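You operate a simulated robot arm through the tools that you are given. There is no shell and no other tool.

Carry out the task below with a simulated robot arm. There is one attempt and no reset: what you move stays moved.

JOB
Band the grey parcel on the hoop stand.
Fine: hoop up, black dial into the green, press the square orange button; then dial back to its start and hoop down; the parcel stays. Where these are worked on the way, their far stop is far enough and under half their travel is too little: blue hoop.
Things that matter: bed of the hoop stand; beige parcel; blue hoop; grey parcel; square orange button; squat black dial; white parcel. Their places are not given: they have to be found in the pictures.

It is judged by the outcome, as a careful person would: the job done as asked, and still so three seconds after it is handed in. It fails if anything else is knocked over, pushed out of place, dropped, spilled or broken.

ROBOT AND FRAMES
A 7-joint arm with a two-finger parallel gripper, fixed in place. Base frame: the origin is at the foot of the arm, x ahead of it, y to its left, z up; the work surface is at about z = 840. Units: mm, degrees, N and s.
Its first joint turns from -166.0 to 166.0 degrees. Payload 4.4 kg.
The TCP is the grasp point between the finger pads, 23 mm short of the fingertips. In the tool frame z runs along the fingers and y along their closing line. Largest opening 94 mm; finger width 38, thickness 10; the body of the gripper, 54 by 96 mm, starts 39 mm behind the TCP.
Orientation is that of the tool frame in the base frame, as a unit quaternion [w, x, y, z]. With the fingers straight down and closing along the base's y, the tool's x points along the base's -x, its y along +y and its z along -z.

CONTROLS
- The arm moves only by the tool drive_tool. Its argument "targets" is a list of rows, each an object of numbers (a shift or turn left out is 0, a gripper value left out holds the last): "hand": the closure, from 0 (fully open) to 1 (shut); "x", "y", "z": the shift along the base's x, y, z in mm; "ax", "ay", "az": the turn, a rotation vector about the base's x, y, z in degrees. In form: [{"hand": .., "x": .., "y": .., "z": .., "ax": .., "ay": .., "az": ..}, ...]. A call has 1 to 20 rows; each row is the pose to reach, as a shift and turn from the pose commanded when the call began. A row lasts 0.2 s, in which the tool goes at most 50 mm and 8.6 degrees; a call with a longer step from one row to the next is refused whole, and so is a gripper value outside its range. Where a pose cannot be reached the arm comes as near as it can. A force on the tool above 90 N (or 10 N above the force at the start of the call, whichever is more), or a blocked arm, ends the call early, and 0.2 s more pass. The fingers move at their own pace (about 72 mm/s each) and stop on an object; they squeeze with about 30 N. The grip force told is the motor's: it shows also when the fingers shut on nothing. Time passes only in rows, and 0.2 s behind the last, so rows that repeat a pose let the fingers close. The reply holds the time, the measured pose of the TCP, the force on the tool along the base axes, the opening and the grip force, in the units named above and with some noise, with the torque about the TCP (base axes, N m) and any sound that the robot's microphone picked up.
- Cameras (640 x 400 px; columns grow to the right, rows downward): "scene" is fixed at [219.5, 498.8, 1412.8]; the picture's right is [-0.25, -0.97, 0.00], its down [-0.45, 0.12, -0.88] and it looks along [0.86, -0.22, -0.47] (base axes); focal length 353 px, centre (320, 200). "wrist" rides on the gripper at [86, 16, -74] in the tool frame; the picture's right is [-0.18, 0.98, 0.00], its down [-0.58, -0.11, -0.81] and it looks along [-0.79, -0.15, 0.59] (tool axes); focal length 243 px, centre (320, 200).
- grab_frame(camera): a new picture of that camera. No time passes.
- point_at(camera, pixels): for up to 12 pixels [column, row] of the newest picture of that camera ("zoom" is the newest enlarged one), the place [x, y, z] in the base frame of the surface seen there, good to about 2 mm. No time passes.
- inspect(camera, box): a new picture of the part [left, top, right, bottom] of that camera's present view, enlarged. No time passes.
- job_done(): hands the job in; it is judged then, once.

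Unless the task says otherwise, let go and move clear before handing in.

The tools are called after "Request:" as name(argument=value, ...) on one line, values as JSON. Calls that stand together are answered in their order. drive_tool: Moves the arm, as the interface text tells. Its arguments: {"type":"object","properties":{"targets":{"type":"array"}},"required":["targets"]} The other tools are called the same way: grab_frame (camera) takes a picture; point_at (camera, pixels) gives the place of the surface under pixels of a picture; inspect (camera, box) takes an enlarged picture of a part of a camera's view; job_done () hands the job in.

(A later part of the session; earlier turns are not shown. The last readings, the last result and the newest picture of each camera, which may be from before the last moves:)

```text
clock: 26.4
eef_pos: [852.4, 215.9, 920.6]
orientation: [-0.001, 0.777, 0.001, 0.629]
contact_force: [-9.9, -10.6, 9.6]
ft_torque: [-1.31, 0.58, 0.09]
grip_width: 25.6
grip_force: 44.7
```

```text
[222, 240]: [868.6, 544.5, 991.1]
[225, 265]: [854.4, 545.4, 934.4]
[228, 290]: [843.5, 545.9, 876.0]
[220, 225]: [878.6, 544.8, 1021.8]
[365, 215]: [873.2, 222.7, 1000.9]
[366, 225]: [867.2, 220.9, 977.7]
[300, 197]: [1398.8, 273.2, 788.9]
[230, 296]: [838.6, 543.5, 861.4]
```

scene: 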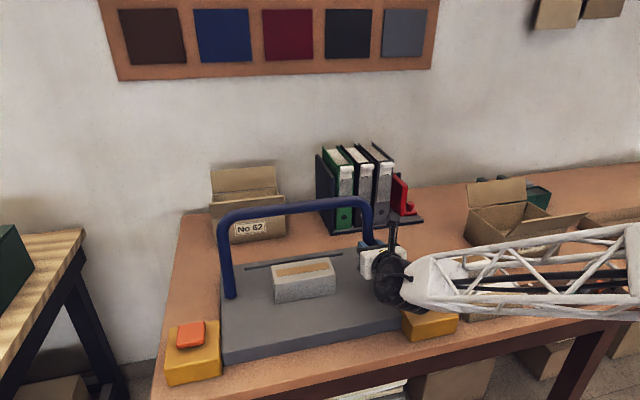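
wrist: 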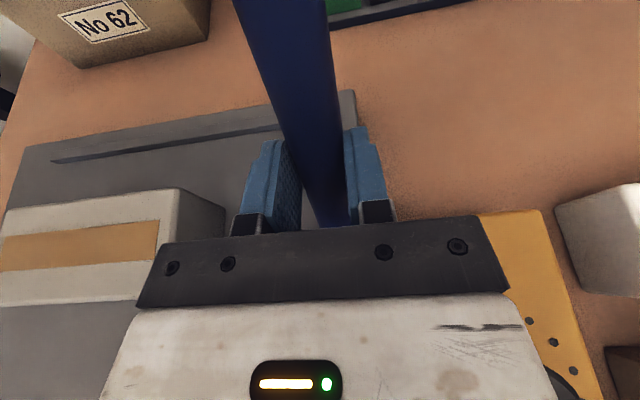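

The hoop followed to about 78° and the loads stayed small. I'll continue to roughly 88–90°, still watching for the stop.

Request:
drive_tool(targets=[{"hand": 1, "x": -2, "y": -0.5, "z": 0.1, "ay": -2}, {"hand": 1, "x": -4.2, "y": -1, "z": 0.1, "ay": -4}, {"hand": 1, "x": -6.5, "y": -1, "z": 0.1, "ay": -6}, {"hand": 1, "x": -9.2, "y": -1, "z": 0, "ay": -8.5}, {"hand": 1, "x": -9.2, "y": -1, "z": 0, "ay": -8.5}])

Request:
grab_frame(camera="scene")

Request:
point_at(camera="scene", pixels=[[220, 240], [223, 265], [227, 290], [219, 225], [365, 215], [385, 290], [390, 305], [410, 305], [440, 305], [230, 296]])

Request:
grab_frame(camera="wrist")

```text
clock: 27.6
eef_pos: [841.7, 216.3, 920.9]
orientation: [0.0, 0.728, 0.0, 0.686]
contact_force: [-12.2, 16.2, 1.7]
ft_torque: [-1.12, 0.71, 0.3]
grip_width: 25.6
grip_force: 45.4
```

```text
taken
```

scene: 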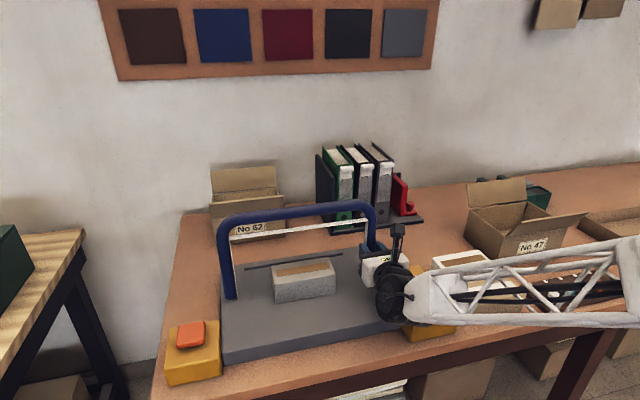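

```text
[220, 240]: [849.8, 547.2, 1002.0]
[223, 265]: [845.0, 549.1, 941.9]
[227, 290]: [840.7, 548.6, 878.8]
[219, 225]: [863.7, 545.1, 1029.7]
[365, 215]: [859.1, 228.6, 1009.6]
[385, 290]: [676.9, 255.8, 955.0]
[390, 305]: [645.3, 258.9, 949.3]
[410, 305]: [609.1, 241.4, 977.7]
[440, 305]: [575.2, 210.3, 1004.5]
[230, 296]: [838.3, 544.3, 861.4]
```

```text
taken
```

wrist: 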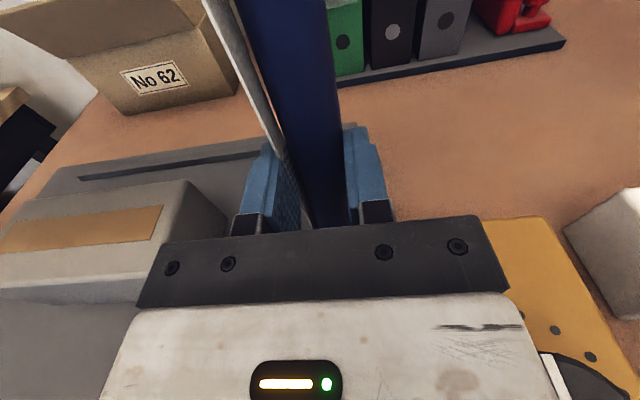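

A white strap has appeared inside the hoop (from (232,238) to (365,222)), and the leg points give about 86°, so the hoop is essentially up. I'll ease it a few degrees further to find the stop, so it will stay up when released.

Request:
drive_tool(targets=[{"hand": 1, "x": -2, "y": 0.6, "z": 0, "ay": -1}, {"hand": 1, "x": -4, "y": 0.8, "z": -0.3, "ay": -2}, {"hand": 1, "x": -6, "y": 0.8, "z": -0.6, "ay": -3}, {"hand": 1, "x": -8, "y": 0.8, "z": -1, "ay": -4}, {"hand": 1, "x": -8, "y": 0.8, "z": -1, "ay": -4}])

Request:
grab_frame(camera="scene")

Request:
point_at(camera="scene", pixels=[[219, 240], [222, 265], [226, 290], [219, 225], [230, 296], [240, 237], [300, 230], [234, 260], [235, 280], [370, 225], [390, 310]])

Request:
inspect(camera="scene", box=[200, 190, 440, 340])

```text
clock: 28.8
eef_pos: [834.7, 215.6, 921.3]
orientation: [0.002, 0.704, -0.002, 0.71]
contact_force: [35.8, 15.0, -4.4]
ft_torque: [-1.25, 0.15, 0.14]
grip_width: 25.7
grip_force: 45.5
```

```text
taken
```

scene: 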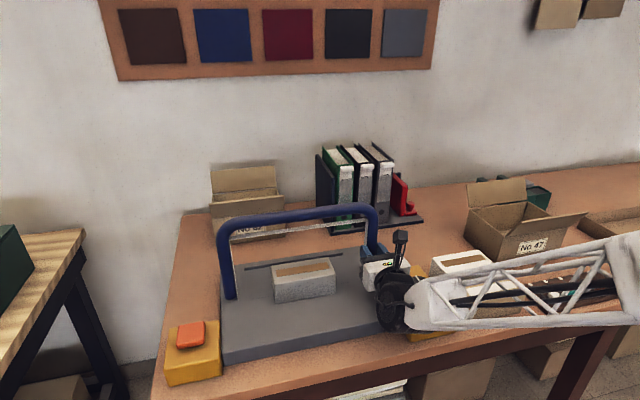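

```text
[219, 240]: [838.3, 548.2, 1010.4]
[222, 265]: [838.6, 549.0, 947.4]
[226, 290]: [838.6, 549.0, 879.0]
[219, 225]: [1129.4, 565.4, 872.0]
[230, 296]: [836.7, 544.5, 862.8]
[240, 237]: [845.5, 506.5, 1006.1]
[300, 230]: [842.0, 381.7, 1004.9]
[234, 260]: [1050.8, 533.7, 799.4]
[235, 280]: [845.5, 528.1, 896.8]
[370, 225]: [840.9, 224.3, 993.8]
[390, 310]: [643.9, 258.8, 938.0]
```

```text
2.67 times, centred on (320, 265) of scene
```

zoom: 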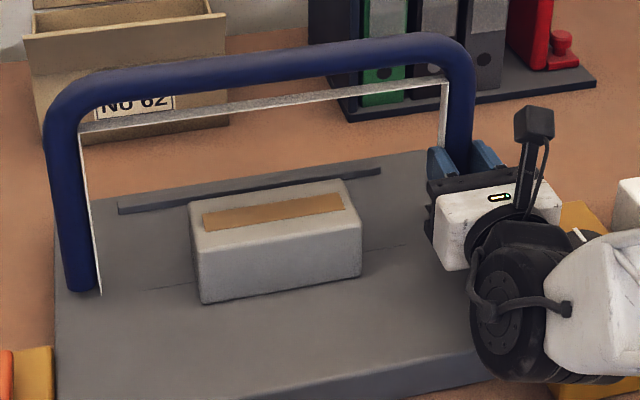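

All the left-leg points now share x≈838, so the hoop stands at 90°, and the 36 N push-back shows it is at its far stop. I'll relax the push slightly, then open the fingers partway and see whether the hoop stays up.

Request:
drive_tool(targets=[{"hand": 1, "x": 1.5, "y": -0.6}, {"hand": 1, "x": 1.5, "y": -0.6}, {"hand": 0.6, "x": 1.5, "y": -0.6}, {"hand": 0.45, "x": 1.5, "y": -0.6}, {"hand": 0.45, "x": 1.5, "y": -0.6}, {"hand": 0.45, "x": 1.5, "y": -0.6}])

Request:
grab_frame(camera="scene")

Request:
grab_frame(camera="wrist")

Request:
point_at(camera="scene", pixels=[[219, 240], [222, 265], [226, 290], [220, 248]])

```text
clock: 30.2
eef_pos: [836.0, 214.1, 920.5]
orientation: [0.0, 0.704, 0.0, 0.71]
contact_force: [0.2, -0.7, 0.4]
ft_torque: [0.01, -0.01, -0.03]
grip_width: 51.5
grip_force: 0.1
```

```text
taken
```

scene: 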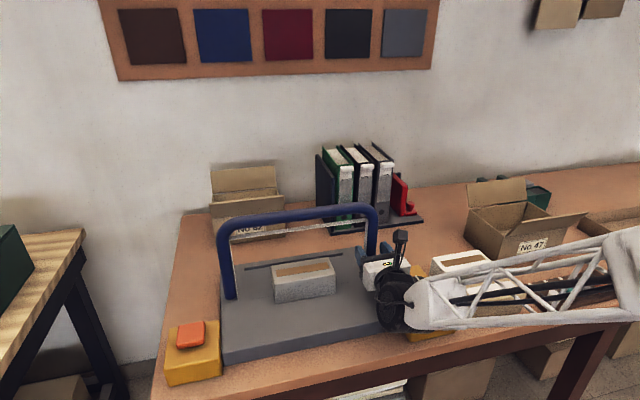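

```text
taken
```

wrist: 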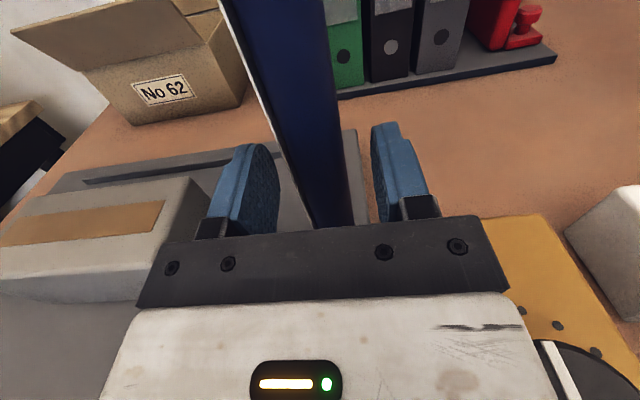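

```text
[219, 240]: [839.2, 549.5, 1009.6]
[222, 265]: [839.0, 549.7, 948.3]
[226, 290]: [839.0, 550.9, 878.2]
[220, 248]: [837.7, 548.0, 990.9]
```

The hoop stays up by itself with the fingers open (leg points unchanged at x≈839) and no contact. I'll raise slightly, retreat in −x clear of the leg, then climb.

Request:
drive_tool(targets=[{"hand": 0.45, "x": 0, "z": 8}, {"hand": 0.45, "x": -10, "z": 12}, {"hand": 0.45, "x": -30, "z": 15}, {"hand": 0.45, "x": -55, "z": 20}, {"hand": 0.45, "x": -80, "z": 35}, {"hand": 0.45, "x": -100, "z": 65}, {"hand": 0.45, "x": -110, "z": 100}, {"hand": 0.45, "x": -120, "z": 140}])

Request:
grab_frame(camera="scene")

Request:
grab_frame(camera="wrist")

```text
clock: 32.0
eef_pos: [714.6, 216.5, 1059.4]
orientation: [0.0, 0.705, 0.0, 0.71]
contact_force: [0.5, -0.6, 0.2]
ft_torque: [0.03, 0.01, -0.05]
grip_width: 51.7
grip_force: 0.1
```

```text
taken
```

scene: 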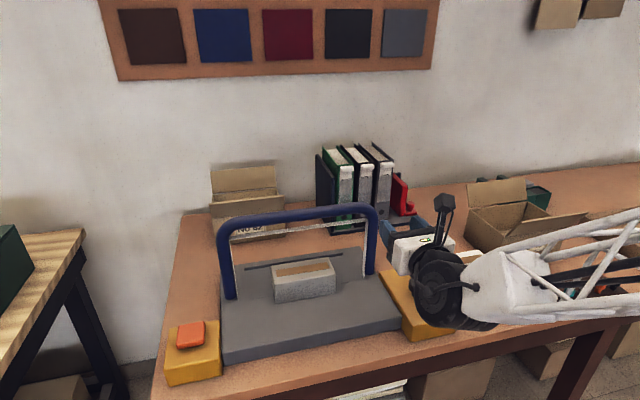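

```text
taken
```

wrist: 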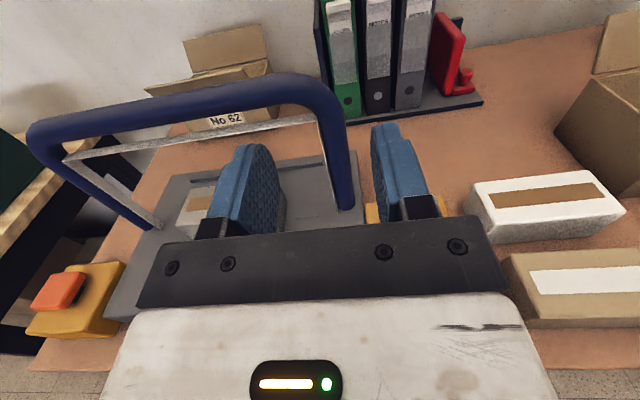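

The hoop is up with its strap in view, and the tool is clear at (715,216,1059). I'll turn the tool back to pointing down while moving above the dial at (749,134).

Request:
drive_tool(targets=[{"hand": 0.3, "x": 3, "y": -7.3, "z": 0, "ay": 8.2}, {"hand": 0.3, "x": 6, "y": -14.7, "z": 0, "ay": 16.4}, {"hand": 0.3, "x": 9, "y": -22, "z": 0, "ay": 24.6}, {"hand": 0.3, "x": 12, "y": -29.4, "z": 0, "ay": 32.8}, {"hand": 0.3, "x": 15, "y": -36.7, "z": 0, "ay": 41.1}, {"hand": 0.3, "x": 18, "y": -44, "z": 0, "ay": 49.3}, {"hand": 0.3, "x": 21, "y": -51.4, "z": 0, "ay": 57.6}, {"hand": 0.3, "x": 24, "y": -58.8, "z": 0, "ay": 65.8}, {"hand": 0.3, "x": 27, "y": -66.1, "z": 0, "ay": 74}, {"hand": 0.3, "x": 30, "y": -73.4, "z": 0, "ay": 82.2}, {"hand": 0.3, "x": 33.2, "y": -80.8, "z": 0, "ay": 90.5}, {"hand": 0.3, "x": 33.2, "y": -80.8, "z": -30, "ay": 90.5}, {"hand": 0.3, "x": 33.2, "y": -80.8, "z": -70, "ay": 90.5}, {"hand": 0.3, "x": 33.2, "y": -80.8, "z": -70, "ay": 90.5}])

Request:
grab_frame(camera="scene")

Request:
grab_frame(camera="wrist")

```text
clock: 35.0
eef_pos: [748.6, 135.2, 990.5]
orientation: [0.001, 1.0, 0.0, 0.0]
contact_force: [1.3, 0.2, 0.6]
ft_torque: [-0.02, 0.0, 0.0]
grip_width: 65.6
grip_force: 0.1
```

```text
taken
```

scene: 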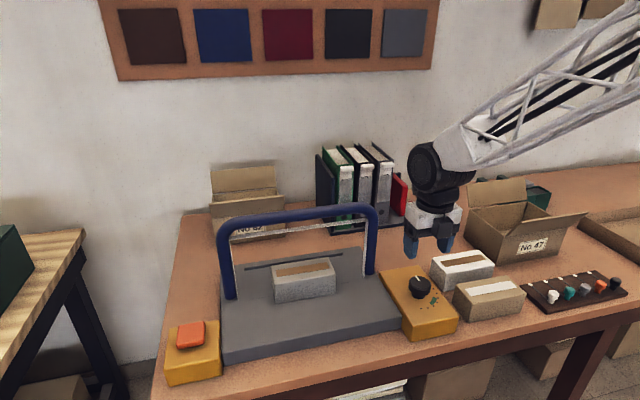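

```text
taken
```

wrist: 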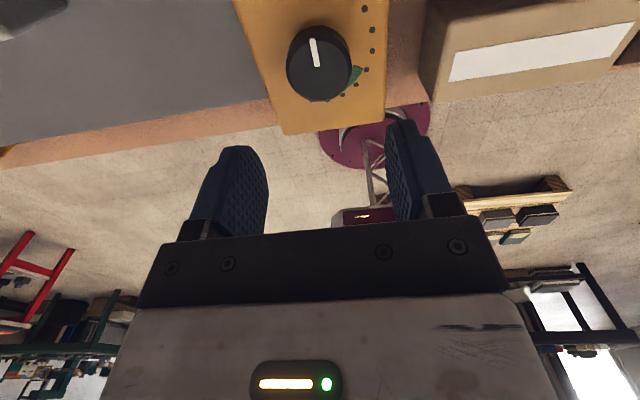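

The tool points down above the dial, which the wrist camera sees at (317,62) with its pointer toward the hoop side. I'll zoom in and measure the cap's edges and pointer precisely.

Request:
inspect(camera="wrist", box=[240, 0, 400, 130])

Request:
point_at(camera="wrist", pixels=[[310, 40], [317, 65], [288, 58], [349, 62], [318, 28], [320, 82], [356, 74], [362, 70], [350, 88], [318, 98], [304, 45], [335, 45]])

```text
3.08 times, centred on (320, 65) of wrist
```

zoom: 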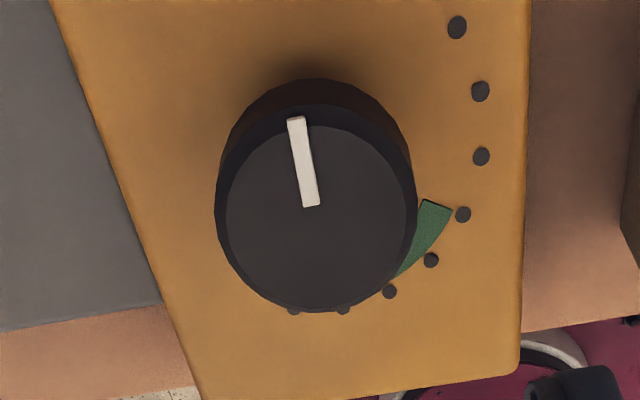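

```text
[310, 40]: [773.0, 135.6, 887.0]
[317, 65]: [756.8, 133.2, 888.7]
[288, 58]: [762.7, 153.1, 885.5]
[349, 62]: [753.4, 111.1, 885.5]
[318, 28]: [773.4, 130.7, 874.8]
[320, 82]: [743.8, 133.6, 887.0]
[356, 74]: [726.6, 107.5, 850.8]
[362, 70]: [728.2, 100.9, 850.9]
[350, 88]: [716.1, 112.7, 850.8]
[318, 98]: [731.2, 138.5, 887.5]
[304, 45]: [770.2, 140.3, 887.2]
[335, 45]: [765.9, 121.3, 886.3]
```

The pointer bar runs from (295,118) to (311,205) in this zoom and the cap's top edge spans x 226–405. I'll measure those to fix the dial's centre and the pointer's start angle.

Request:
point_at(camera="zoom", pixels=[[297, 124], [311, 202], [316, 217], [230, 217], [402, 217], [316, 130], [316, 303], [250, 155], [380, 155], [250, 280], [380, 275], [437, 215]])

Request:
point_at(camera="zoom", pixels=[[457, 27], [480, 91], [481, 156], [462, 214], [431, 260], [390, 292], [344, 309], [293, 310], [425, 203], [450, 210], [402, 270], [340, 90]])

```text
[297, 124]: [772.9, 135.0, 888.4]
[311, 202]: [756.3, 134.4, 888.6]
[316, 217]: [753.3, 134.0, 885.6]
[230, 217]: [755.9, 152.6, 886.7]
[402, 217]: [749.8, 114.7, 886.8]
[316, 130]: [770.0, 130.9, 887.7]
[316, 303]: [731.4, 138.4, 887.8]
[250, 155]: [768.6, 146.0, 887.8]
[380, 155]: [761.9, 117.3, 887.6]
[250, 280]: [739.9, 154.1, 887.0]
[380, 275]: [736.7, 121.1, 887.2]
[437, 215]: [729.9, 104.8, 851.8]
```

```text
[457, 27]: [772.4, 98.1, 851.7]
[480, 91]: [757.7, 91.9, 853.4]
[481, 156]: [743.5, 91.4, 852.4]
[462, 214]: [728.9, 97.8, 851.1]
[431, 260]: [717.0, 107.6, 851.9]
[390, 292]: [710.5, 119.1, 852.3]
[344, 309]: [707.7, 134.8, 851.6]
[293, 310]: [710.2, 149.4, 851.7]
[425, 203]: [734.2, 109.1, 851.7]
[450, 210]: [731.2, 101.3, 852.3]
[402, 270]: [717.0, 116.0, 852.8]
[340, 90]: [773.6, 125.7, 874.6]
```

The dots centre the dial at (750.7,134.5), with pointer angle about 0° and the green patch from about −120° to −159°, so I need a clockwise turn of about 140°. I'll descend to z≈879 with the fingers straddling the cap and close.

Request:
drive_tool(targets=[{"hand": 0.3, "x": 1, "y": 0.3, "z": -35}, {"hand": 0.3, "x": 2, "y": 0.5, "z": -65}, {"hand": 0.3, "x": 2, "y": 0.5, "z": -90}, {"hand": 0.3, "x": 2, "y": 0.5, "z": -103}, {"hand": 0.3, "x": 2, "y": 0.5, "z": -111}, {"hand": 0.3, "x": 2, "y": 0.5, "z": -111}])

Request:
grab_frame(camera="wrist")

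Request:
inspect(camera="scene", box=[370, 210, 480, 330])

```text
clock: 36.4
eef_pos: [751.8, 132.6, 879.1]
orientation: [0.0, 1.0, 0.0, 0.0]
contact_force: [-0.3, -1.1, 0.2]
ft_torque: [0.04, -0.02, 0.03]
grip_width: 65.8
grip_force: 0.0
```

```text
taken
```

wrist: 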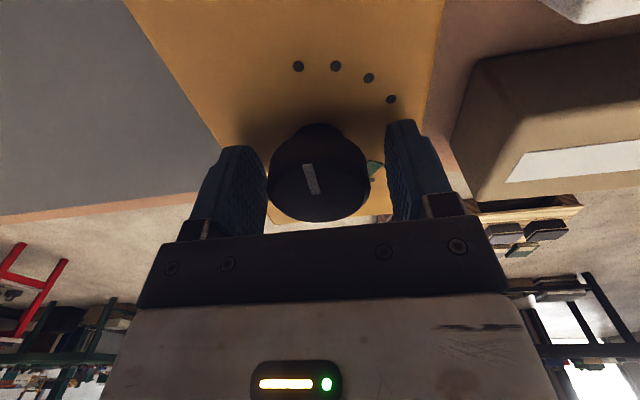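

```text
3.33 times, centred on (425, 270) of scene
```

zoom: 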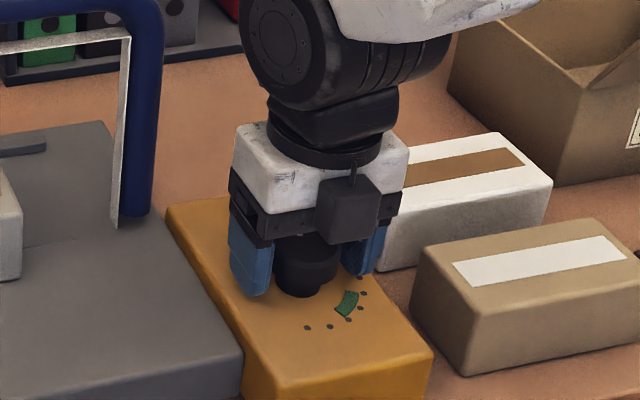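

The cap sits between the fingers but slightly nearer the left one (wrist (268,185) against (371,185)), and the reading shows y about 2 mm low. I'll shift +1.5 mm in y and close.

Request:
drive_tool(targets=[{"hand": 0.3, "y": 1.5}, {"hand": 0.3, "y": 1.5}, {"hand": 1, "y": 1.5}, {"hand": 1, "y": 1.5}, {"hand": 1, "y": 1.5}, {"hand": 1, "y": 1.5}])

Request:
grab_frame(camera="wrist")

```text
clock: 37.8
eef_pos: [751.9, 134.2, 878.7]
orientation: [0.0, 1.0, 0.0, 0.0]
contact_force: [-0.6, -26.9, 1.2]
ft_torque: [0.07, 0.04, 0.05]
grip_width: 47.9
grip_force: 44.6
```

```text
taken
```

wrist: 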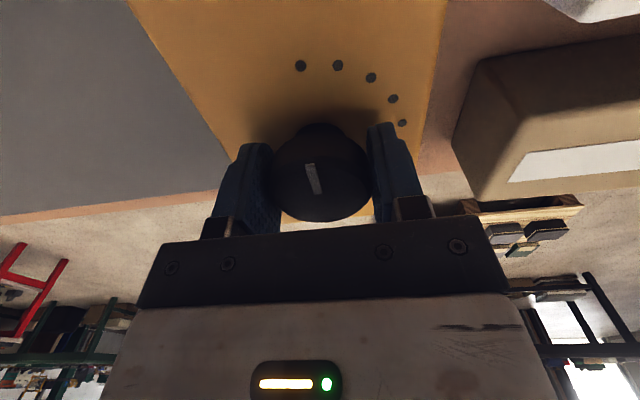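

It is gripped at 47.9 mm, but the −27 N side force says the dial's axis is slightly toward −y, so my shift was unneeded. I'll move back −1.5 mm to unload it, then begin turning clockwise 14° as a trial.

Request:
drive_tool(targets=[{"hand": 1, "y": -0.8}, {"hand": 1, "y": -1.6}, {"hand": 1, "y": -1.6}, {"hand": 1, "y": -1.6, "az": -3.5}, {"hand": 1, "y": -1.6, "az": -7}, {"hand": 1, "y": -1.6, "az": -10.5}, {"hand": 1, "y": -1.6, "az": -14}, {"hand": 1, "y": -1.6, "az": -14}])

Request:
grab_frame(camera="wrist")

Request:
inspect(camera="scene", box=[370, 210, 480, 330])

```text
clock: 39.6
eef_pos: [750.9, 135.5, 879.8]
orientation: [0.0, 0.992, -0.123, 0.0]
contact_force: [-12.5, 9.1, 1.8]
ft_torque: [0.34, -0.74, -0.02]
grip_width: 48.0
grip_force: 45.1
```

```text
taken
```

wrist: 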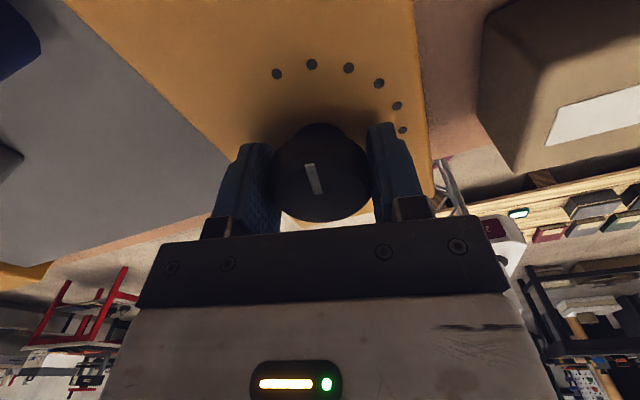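

```text
3.33 times, centred on (425, 270) of scene
```

zoom: 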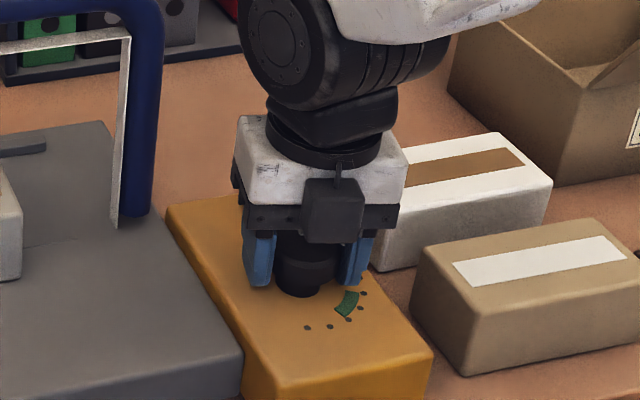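

The pointer keeps the same place relative to the gripper, so the dial is turning with it and no torque resists. I'll turn the remaining 126° clockwise, trimming x by −0.8 mm to ease the side load.

Request:
drive_tool(targets=[{"hand": 1, "x": -0.8, "y": 0.3, "az": -7}, {"hand": 1, "x": -0.8, "y": 0.3, "az": -14}, {"hand": 1, "x": -0.8, "y": 0.3, "az": -21}, {"hand": 1, "x": -0.8, "y": 0.3, "az": -28}, {"hand": 1, "x": -0.8, "y": 0.3, "az": -35}, {"hand": 1, "x": -0.8, "y": 0.3, "az": -42}, {"hand": 1, "x": -0.8, "y": 0.3, "az": -49}, {"hand": 1, "x": -0.8, "y": 0.3, "az": -56}, {"hand": 1, "x": -0.8, "y": 0.3, "az": -56}])

Request:
grab_frame(camera="wrist")

Request:
grab_frame(camera="scene")

```text
clock: 41.6
eef_pos: [749.0, 134.9, 880.8]
orientation: [0.0, 0.819, -0.574, 0.001]
contact_force: [6.2, -35.5, 6.7]
ft_torque: [-0.41, 0.36, 0.05]
grip_width: 47.8
grip_force: 44.9
```

```text
taken
```

wrist: 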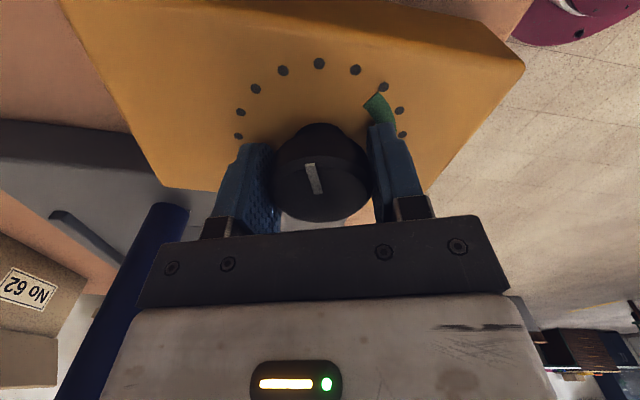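

```text
taken
```

scene: 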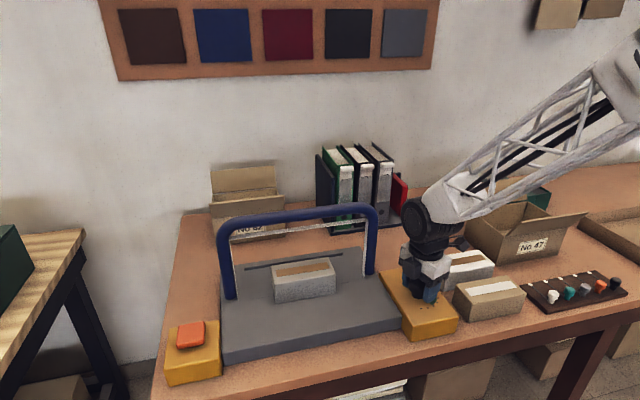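

The dial has turned about 70° and still tracks the gripper, but there is a −35 N side load in y. I'll trim −1.5 mm in y and turn the remaining 70°.

Request:
drive_tool(targets=[{"hand": 1, "x": 0.2, "y": -1.0, "az": 0}, {"hand": 1, "x": 0.2, "y": -1.6, "az": -7}, {"hand": 1, "x": 0.2, "y": -1.6, "az": -14}, {"hand": 1, "x": 0.2, "y": -1.6, "az": -21}, {"hand": 1, "x": 0.2, "y": -1.6, "az": -28}, {"hand": 1, "x": 0.2, "y": -1.6, "az": -35}, {"hand": 1, "x": 0.2, "y": -1.6, "az": -42}, {"hand": 1, "x": 0.2, "y": -1.6, "az": -49}, {"hand": 1, "x": 0.2, "y": -1.6, "az": -56}, {"hand": 1, "x": 0.2, "y": -1.6, "az": -63}, {"hand": 1, "x": 0.2, "y": -1.6, "az": -70}, {"hand": 1, "x": 0.2, "y": -1.6, "az": -70}])

Request:
grab_frame(camera="wrist")

Request:
grab_frame(camera="scene")

```text
clock: 44.2
eef_pos: [750.0, 135.0, 878.3]
orientation: [0.001, -0.342, 0.94, 0.001]
contact_force: [-17.7, 20.3, 11.7]
ft_torque: [0.02, 0.43, -0.01]
grip_width: 47.7
grip_force: 45.4
stopped in row 12: the force on the tool passed its limit at 92 N (the readings are from after the stop); the commanded pose is now the measured one
```

```text
taken
```

wrist: 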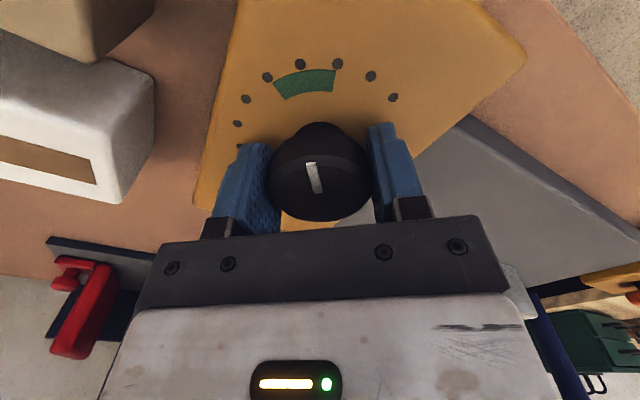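

```text
taken
```

scene: 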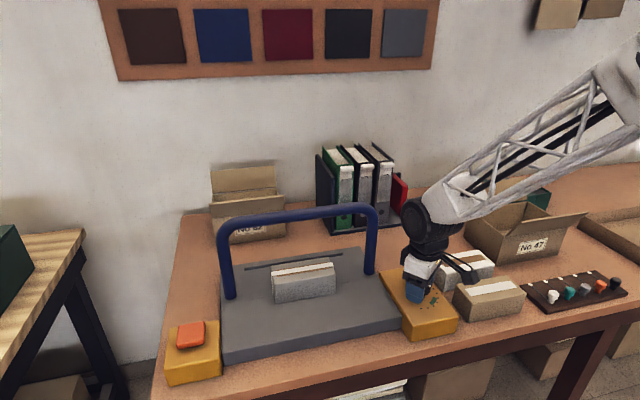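

The dial reached the full turn (orientation gives φ≈40°, i.e. −140°), and the wrist view shows the pointer at (313,175) aimed at the green patch (305,82); the side force tripped only at the last row. I'll open the fingers and check closely, including the parcel, whose strap seems to have changed.

Request:
drive_tool(targets=[{"hand": 0.3}, {"hand": 0.3}, {"hand": 0.3}])

Request:
inspect(camera="scene", box=[200, 190, 400, 340])

Request:
grab_frame(camera="wrist")

```text
clock: 45.0
eef_pos: [750.5, 133.8, 878.9]
orientation: [0.0, -0.341, 0.94, 0.001]
contact_force: [-1.0, 0.6, 0.0]
ft_torque: [0.01, 0.03, 0.0]
grip_width: 65.7
grip_force: 0.1
```

```text
2.67 times, centred on (300, 265) of scene
```

zoom: 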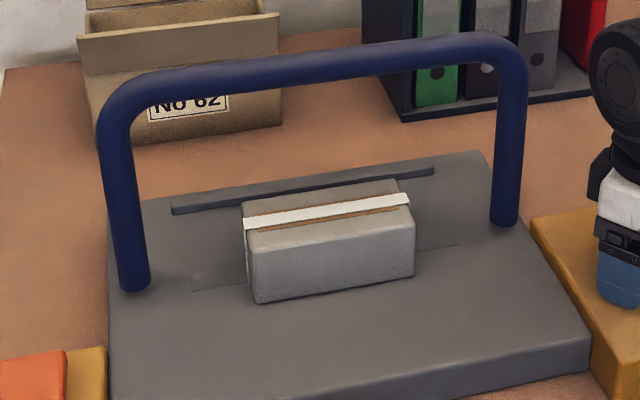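

```text
taken
```

wrist: 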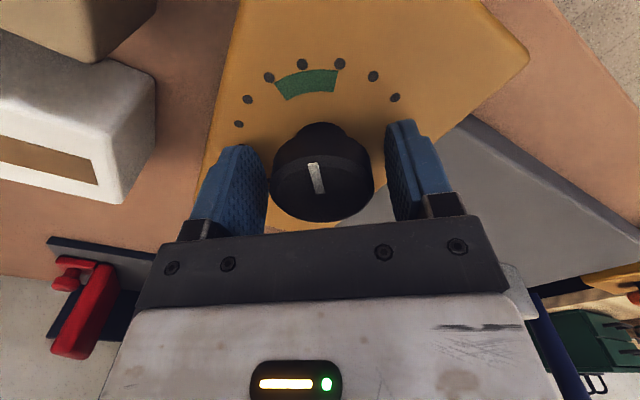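

The strap is now drawn tight around the grey parcel (white band at zoom (325,210)), so the dial is doing its work. I'll rise clear and check the pointer against the green from above.

Request:
drive_tool(targets=[{"hand": 0.3, "z": 10}, {"hand": 0.3, "z": 40}, {"hand": 0.3, "z": 80}, {"hand": 0.3, "z": 112}, {"hand": 0.3, "z": 112}])

Request:
inspect(camera="wrist", box=[230, 0, 410, 140])

Request:
point_at(camera="zoom", pixels=[[320, 200], [310, 170], [300, 140]])

Request:
inspect(camera="scene", box=[390, 262, 454, 318])

```text
clock: 46.2
eef_pos: [750.1, 135.8, 990.5]
orientation: [0.0, -0.342, 0.94, 0.001]
contact_force: [0.1, -0.3, -0.2]
ft_torque: [-0.03, 0.01, 0.03]
grip_width: 65.5
grip_force: 0.0
```

```text
2.86 times, centred on (320, 70) of wrist
```

zoom: 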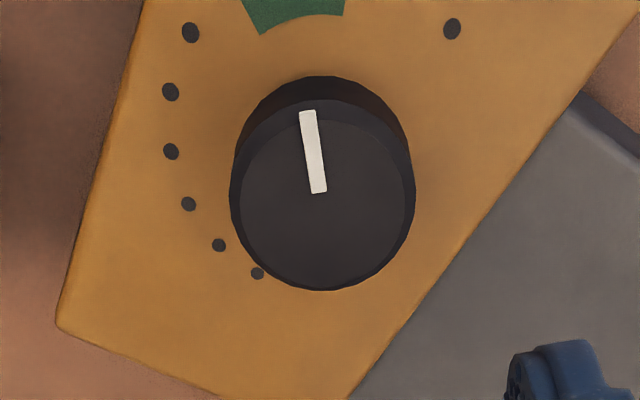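

```text
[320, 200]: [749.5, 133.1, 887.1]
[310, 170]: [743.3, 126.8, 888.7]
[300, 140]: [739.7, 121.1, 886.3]
```

```text
7.14 times, centred on (422, 290) of scene
```

zoom: 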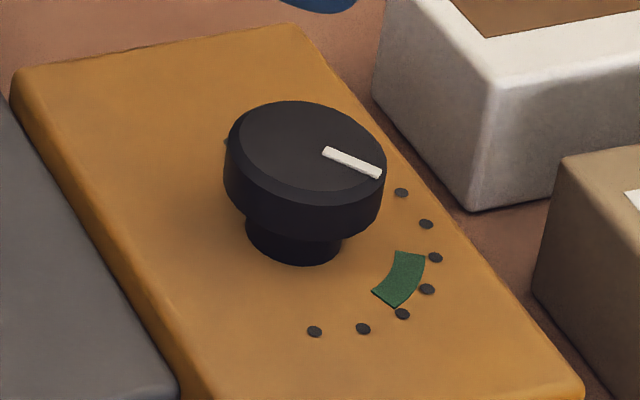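

The pointer now aims to the near-right in the scene zoom ((327,151) to (380,174)). I'll measure both ends to get its exact angle.

Request:
point_at(camera="zoom", pixels=[[328, 152], [378, 174], [340, 157], [365, 168]])

Request:
inspect(camera="wrist", box=[230, 0, 410, 140])

Request:
point_at(camera="zoom", pixels=[[307, 114], [318, 190], [250, 5], [340, 5], [262, 32], [343, 14], [190, 32], [452, 28], [171, 92], [258, 273]])

```text
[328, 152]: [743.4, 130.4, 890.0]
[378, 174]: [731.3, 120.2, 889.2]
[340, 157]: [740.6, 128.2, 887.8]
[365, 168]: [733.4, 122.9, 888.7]
```

```text
2.86 times, centred on (320, 70) of wrist
```

zoom: 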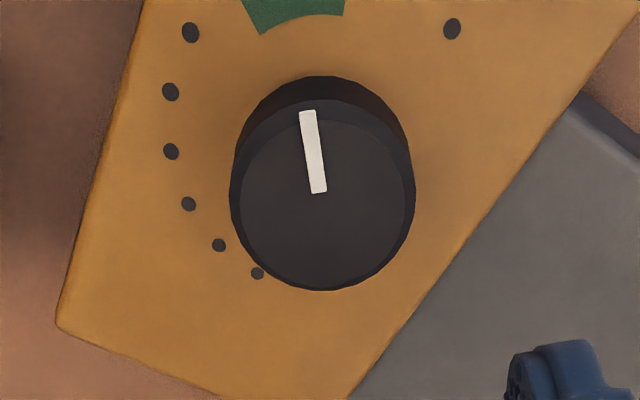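

```text
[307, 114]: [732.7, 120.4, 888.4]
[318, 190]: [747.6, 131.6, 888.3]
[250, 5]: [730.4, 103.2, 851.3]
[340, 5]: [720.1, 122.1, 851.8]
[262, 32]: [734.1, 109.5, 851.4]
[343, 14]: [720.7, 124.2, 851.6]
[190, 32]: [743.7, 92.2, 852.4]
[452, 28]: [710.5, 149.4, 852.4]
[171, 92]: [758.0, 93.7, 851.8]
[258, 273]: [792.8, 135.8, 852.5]
```

The pointer reads about −140° to −143°, well inside the green (−120° to −159°). Next is the orange button at about (737,616,879): I'll close the fingers and travel there at safe height, staying on the near side of the upright hoop.

Request:
drive_tool(targets=[{"hand": 1, "x": -20, "y": 15, "z": 35}, {"hand": 1, "x": -40, "y": 45, "z": 60}, {"hand": 1, "x": -50, "y": 85, "z": 70}, {"hand": 1, "x": -55, "y": 130, "z": 70}, {"hand": 1, "x": -55, "y": 175, "z": 70}, {"hand": 1, "x": -55, "y": 220, "z": 70}, {"hand": 1, "x": -55, "y": 265, "z": 70}, {"hand": 1, "x": -55, "y": 310, "z": 70}, {"hand": 1, "x": -55, "y": 355, "z": 70}, {"hand": 1, "x": -50, "y": 400, "z": 60}, {"hand": 1, "x": -35, "y": 442, "z": 40}, {"hand": 1, "x": -13, "y": 481.5, "z": 10}, {"hand": 1, "x": -13, "y": 481.5, "z": -30}, {"hand": 1, "x": -13, "y": 481.5, "z": -30}])

Request:
grab_frame(camera="scene")

Request:
grab_frame(camera="wrist")

```text
refused: row 12 steps farther than a row can; nothing moved
```

```text
taken
```

scene: 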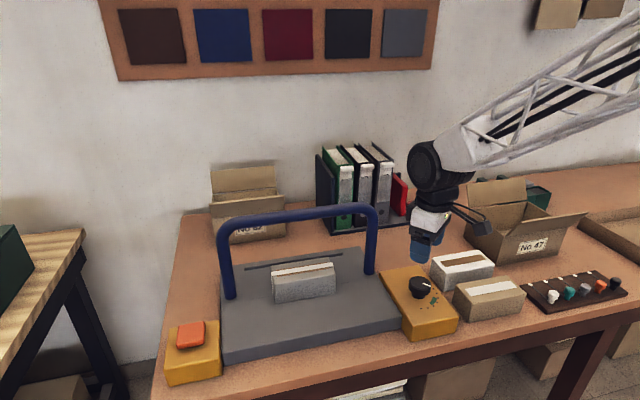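

```text
taken
```

wrist: 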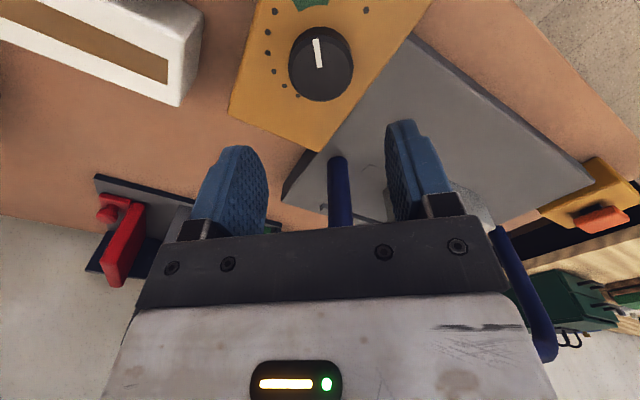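

The move was refused because one row stepped too far, so nothing moved. I'll resend it with smaller final steps.

Request:
drive_tool(targets=[{"hand": 1, "x": -20, "y": 15, "z": 35}, {"hand": 1, "x": -40, "y": 45, "z": 60}, {"hand": 1, "x": -50, "y": 85, "z": 70}, {"hand": 1, "x": -55, "y": 127, "z": 70}, {"hand": 1, "x": -55, "y": 170, "z": 70}, {"hand": 1, "x": -55, "y": 213, "z": 70}, {"hand": 1, "x": -55, "y": 256, "z": 70}, {"hand": 1, "x": -55, "y": 299, "z": 70}, {"hand": 1, "x": -55, "y": 342, "z": 70}, {"hand": 1, "x": -52, "y": 382, "z": 65}, {"hand": 1, "x": -42, "y": 420, "z": 50}, {"hand": 1, "x": -28, "y": 454, "z": 30}, {"hand": 1, "x": -13, "y": 481.5, "z": 5}, {"hand": 1, "x": -13, "y": 481.5, "z": -30}, {"hand": 1, "x": -13, "y": 481.5, "z": -30}])

Request:
grab_frame(camera="scene")

Request:
grab_frame(camera="wrist")

```text
clock: 49.4
eef_pos: [737.8, 615.2, 960.6]
orientation: [0.0, -0.342, 0.94, 0.001]
contact_force: [-0.5, -0.1, -0.3]
ft_torque: [0.0, 0.03, 0.0]
grip_width: 0.0
grip_force: 30.4
```

```text
taken
```

scene: 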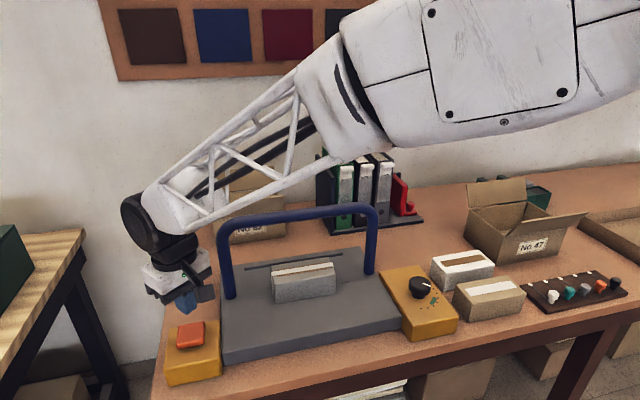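

```text
taken
```

wrist: 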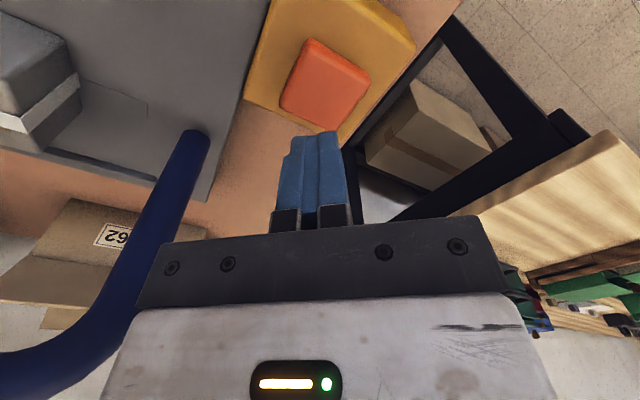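

The closed fingers hover over the button at (737.8,615.2,960.6), clear of the hoop. I'll measure the button's top from the wrist camera before pressing.

Request:
point_at(camera="wrist", pixels=[[315, 42], [368, 73], [335, 122], [283, 103], [325, 80], [300, 75], [345, 90], [280, 40], [310, 128], [325, 60]])

Request:
inspect(camera="wrist", box=[240, 0, 420, 150])

```text
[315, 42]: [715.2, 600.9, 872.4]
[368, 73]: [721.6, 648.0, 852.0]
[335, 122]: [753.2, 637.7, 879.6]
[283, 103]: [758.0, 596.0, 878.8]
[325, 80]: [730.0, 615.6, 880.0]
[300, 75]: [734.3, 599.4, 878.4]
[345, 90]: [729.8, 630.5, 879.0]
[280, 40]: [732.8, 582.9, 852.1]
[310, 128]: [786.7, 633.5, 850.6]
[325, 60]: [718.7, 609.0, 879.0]
```

```text
2.67 times, centred on (330, 75) of wrist
```

zoom: 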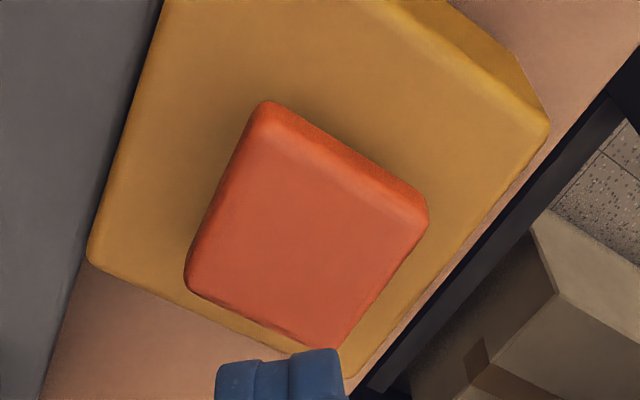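

The button spans x 715–759, y 595–640 with its top at z≈879, so contact comes at TCP z≈902. I'll lower onto it and press in small steps.

Request:
drive_tool(targets=[{"hand": 1, "x": 0, "y": 1.5, "z": -25}, {"hand": 1, "x": 0, "y": 1.5, "z": -45}, {"hand": 1, "x": 0, "y": 1.5, "z": -55}, {"hand": 1, "x": 0, "y": 1.5, "z": -58}, {"hand": 1, "x": 0, "y": 1.5, "z": -60}, {"hand": 1, "x": 0, "y": 1.5, "z": -62}, {"hand": 1, "x": 0, "y": 1.5, "z": -62}])

Request:
inspect(camera="scene", box=[120, 260, 260, 390])

```text
clock: 51.0
eef_pos: [736.5, 617.5, 899.1]
orientation: [0.0, -0.342, 0.94, 0.001]
contact_force: [-0.5, 2.4, 3.4]
ft_torque: [-0.02, 0.05, 0.01]
grip_width: 0.1
grip_force: 29.9
```

```text
3.08 times, centred on (190, 325) of scene
```

zoom: 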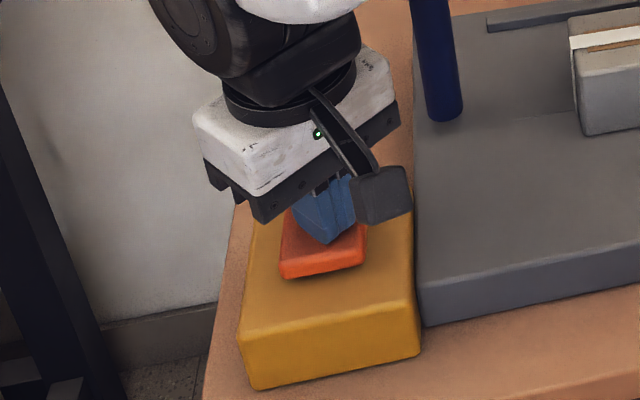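

The button is giving way under about 3 N with the tips at its top. I'll press further, 2 mm at a time, until it bottoms.

Request:
drive_tool(targets=[{"hand": 1, "z": -2}, {"hand": 1, "z": -4}, {"hand": 1, "z": -6}, {"hand": 1, "z": -6}])

Request:
inspect(camera="scene", box=[120, 260, 260, 390])

```text
clock: 52.0
eef_pos: [737.7, 617.4, 892.9]
orientation: [-0.001, -0.34, 0.94, 0.001]
contact_force: [0.2, -3.9, 6.8]
ft_torque: [-0.08, 0.01, -0.03]
grip_width: 0.1
grip_force: 30.0
heard: click
```

```text
3.08 times, centred on (190, 325) of scene
```

zoom: 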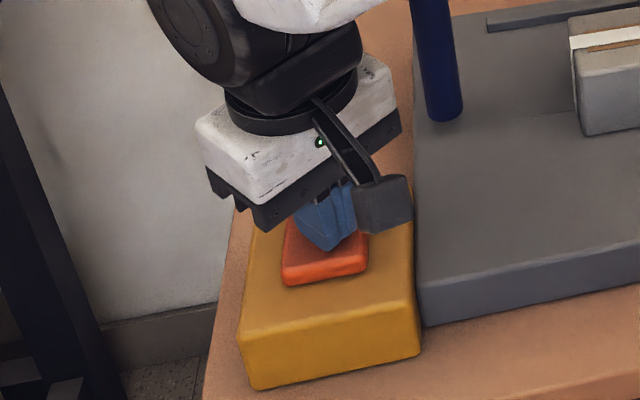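

A click was heard at z≈893, so the button has been pressed. I'll rise off it and look at the result on the parcel.

Request:
drive_tool(targets=[{"hand": 1, "z": 5}, {"hand": 1, "z": 25}, {"hand": 1, "z": 55}, {"hand": 1, "z": 90}, {"hand": 1, "z": 120}, {"hand": 1, "z": 120}])

Request:
grab_frame(camera="scene")

Request:
inspect(camera="scene", box=[150, 190, 410, 370])

```text
clock: 53.4
eef_pos: [735.4, 617.5, 1012.9]
orientation: [0.0, -0.342, 0.94, 0.0]
contact_force: [-0.3, -0.5, -0.7]
ft_torque: [0.03, -0.01, 0.01]
grip_width: 0.1
grip_force: 29.8
```

```text
taken
```

scene: 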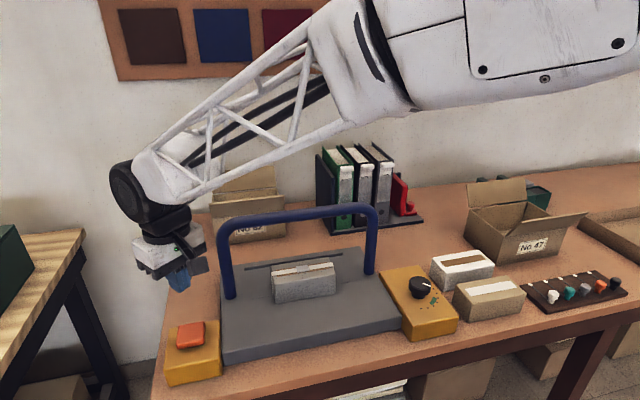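

```text
2.22 times, centred on (280, 280) of scene
```

zoom: 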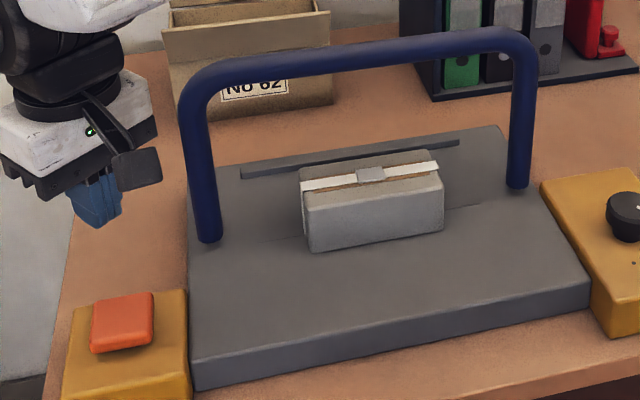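

A grey seal now sits on the strap (zoom (370,174)) and the button has popped back up, so the parcel is banded. Now I'll go back to the dial, retracing the near-side path.

Request:
drive_tool(targets=[{"hand": 1, "x": -15, "y": -27, "z": 25}, {"hand": 1, "x": -30, "y": -63, "z": 45}, {"hand": 1, "x": -40, "y": -103, "z": 50}, {"hand": 1, "x": -42, "y": -146, "z": 50}, {"hand": 1, "x": -42, "y": -189, "z": 50}, {"hand": 1, "x": -42, "y": -232, "z": 50}, {"hand": 1, "x": -42, "y": -275, "z": 50}, {"hand": 1, "x": -42, "y": -318, "z": 50}, {"hand": 0.3, "x": -42, "y": -361, "z": 50}, {"hand": 0.3, "x": -35, "y": -402, "z": 45}, {"hand": 0.3, "x": -20, "y": -438, "z": 30}, {"hand": 0.3, "x": -3, "y": -466, "z": 10}, {"hand": 0.3, "x": 13.3, "y": -483.7, "z": -15}, {"hand": 0.3, "x": 13.3, "y": -483.7, "z": -22.3}, {"hand": 0.3, "x": 13.3, "y": -483.7, "z": -22.3}])

Request:
grab_frame(camera="scene")

Request:
inspect(camera="wrist", box=[230, 0, 410, 140])

```text
clock: 56.6
eef_pos: [750.7, 132.9, 990.0]
orientation: [0.0, -0.342, 0.94, 0.0]
contact_force: [-1.1, 0.1, 0.2]
ft_torque: [-0.02, 0.0, 0.02]
grip_width: 66.0
grip_force: 0.2
```

```text
taken
```

scene: 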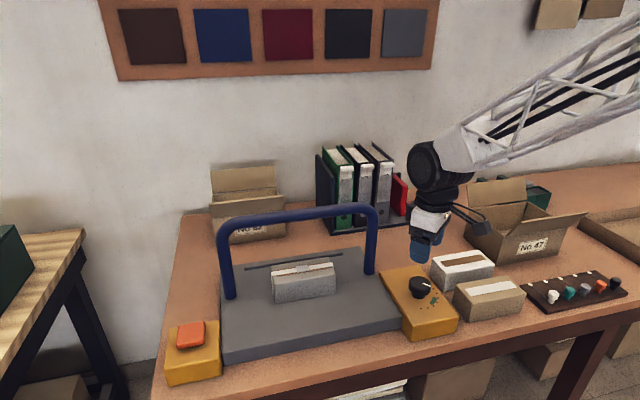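

```text
2.86 times, centred on (320, 70) of wrist
```

zoom: 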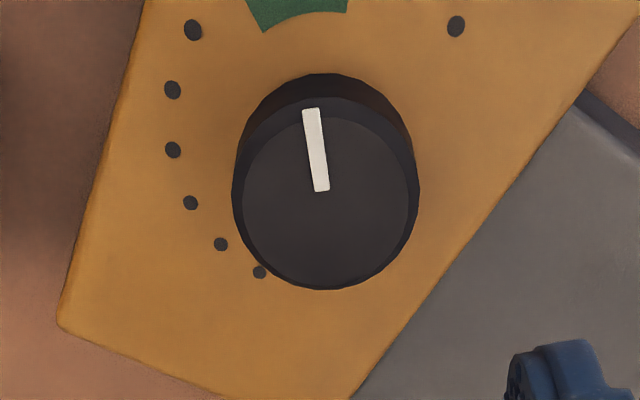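

The pointer is still in the green, and comparing this view with my earlier side loads puts the dial's true axis nearer (749,134.8). I'll centre on that and descend to straddle the cap.

Request:
drive_tool(targets=[{"hand": 0.3, "x": -1.3, "y": 0.5, "z": -35}, {"hand": 0.3, "x": -1.3, "y": 0.5, "z": -70}, {"hand": 0.3, "x": -1.3, "y": 0.5, "z": -95}, {"hand": 0.3, "x": -1.3, "y": 0.5, "z": -106}, {"hand": 0.3, "x": -1.3, "y": 0.5, "z": -111}, {"hand": 0.3, "x": -1.3, "y": 0.5, "z": -111}, {"hand": 1, "x": -1.3, "y": 0.5, "z": -111}, {"hand": 1, "x": -1.3, "y": 0.5, "z": -111}, {"hand": 1, "x": -1.3, "y": 0.5, "z": -111}, {"hand": 1, "x": -1.3, "y": 0.5, "z": -111}])

Request:
grab_frame(camera="wrist")

```text
clock: 58.8
eef_pos: [750.5, 134.1, 880.2]
orientation: [-0.001, -0.341, 0.94, 0.0]
contact_force: [3.4, -5.1, -5.3]
ft_torque: [-0.25, -0.45, -0.02]
grip_width: 47.7
grip_force: 45.5
```

```text
taken
```

wrist: 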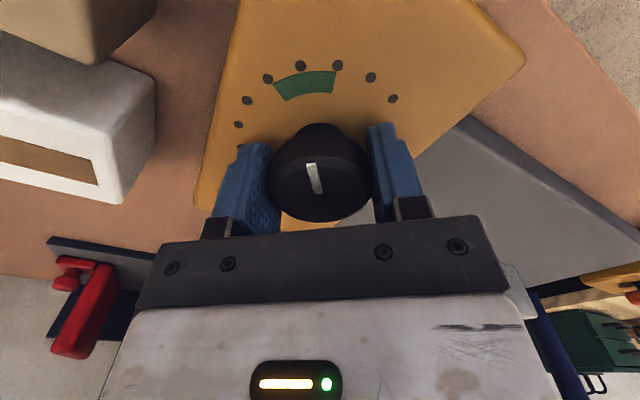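

The dial is gripped with only about 6 N of side load, so the centring is good. I'll turn back counter-clockwise 70° and check.

Request:
drive_tool(targets=[{"hand": 1, "az": 7}, {"hand": 1, "az": 14}, {"hand": 1, "az": 21}, {"hand": 1, "az": 28}, {"hand": 1, "az": 35}, {"hand": 1, "az": 42}, {"hand": 1, "az": 49}, {"hand": 1, "az": 56}, {"hand": 1, "az": 63}, {"hand": 1, "az": 70}, {"hand": 1, "az": 70}])

Request:
grab_frame(camera="wrist")

```text
clock: 61.2
eef_pos: [749.4, 135.0, 879.4]
orientation: [0.0, 0.819, -0.574, 0.0]
contact_force: [54.8, 1.6, -24.4]
ft_torque: [-0.43, -0.31, -0.05]
grip_width: 47.9
grip_force: 45.5
```

```text
taken
```

wrist: 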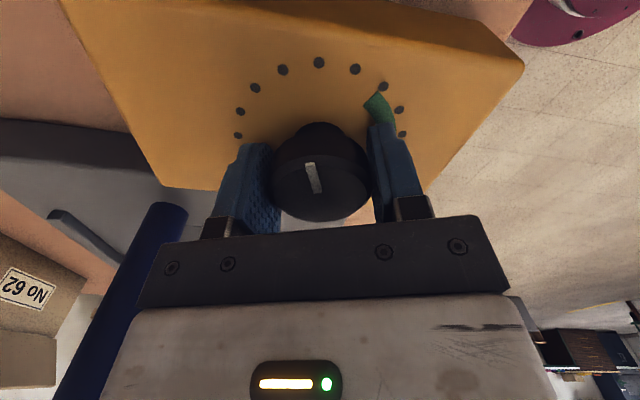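

The dial tracks, but there's a 55 N pull toward +x, so I'll ease the tool +2.5 mm in x before going on.

Request:
drive_tool(targets=[{"hand": 1, "x": 1.2}, {"hand": 1, "x": 2.4}, {"hand": 1, "x": 2.4}])

```text
clock: 62.0
eef_pos: [749.9, 134.5, 879.7]
orientation: [0.001, 0.819, -0.574, -0.001]
contact_force: [-18.2, 13.0, 6.3]
ft_torque: [0.23, 0.15, 0.02]
grip_width: 48.1
grip_force: 44.2
```

The load has dropped to about 20 N, which brackets the axis near (750.6,135.2). I'll continue the turn another 56° with that small trim, then check before the final degrees.

Request:
drive_tool(targets=[{"hand": 1, "x": -0.5, "y": 0.3, "az": 0}, {"hand": 1, "x": -0.6, "y": 0.4, "az": 7}, {"hand": 1, "x": -0.6, "y": 0.4, "az": 14}, {"hand": 1, "x": -0.6, "y": 0.4, "az": 21}, {"hand": 1, "x": -0.6, "y": 0.4, "az": 28}, {"hand": 1, "x": -0.6, "y": 0.4, "az": 35}, {"hand": 1, "x": -0.6, "y": 0.4, "az": 42}, {"hand": 1, "x": -0.6, "y": 0.4, "az": 49}, {"hand": 1, "x": -0.6, "y": 0.4, "az": 56}, {"hand": 1, "x": -0.6, "y": 0.4, "az": 56}])

Request:
grab_frame(camera="wrist")

```text
clock: 64.2
eef_pos: [751.6, 135.7, 879.1]
orientation: [0.0, 0.993, -0.122, 0.001]
contact_force: [-18.5, 21.2, 0.9]
ft_torque: [0.57, 0.45, -0.01]
grip_width: 47.7
grip_force: 44.6
```

```text
taken
```

wrist: 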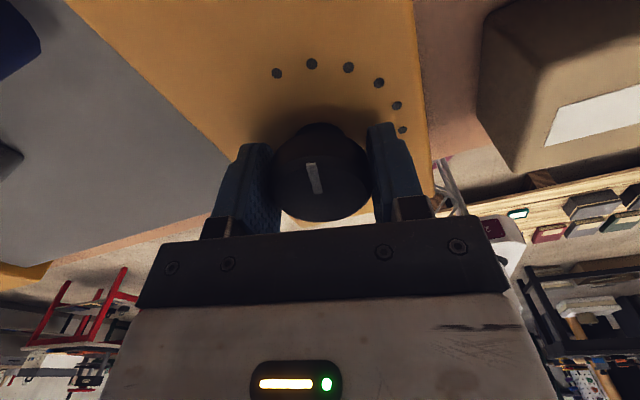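

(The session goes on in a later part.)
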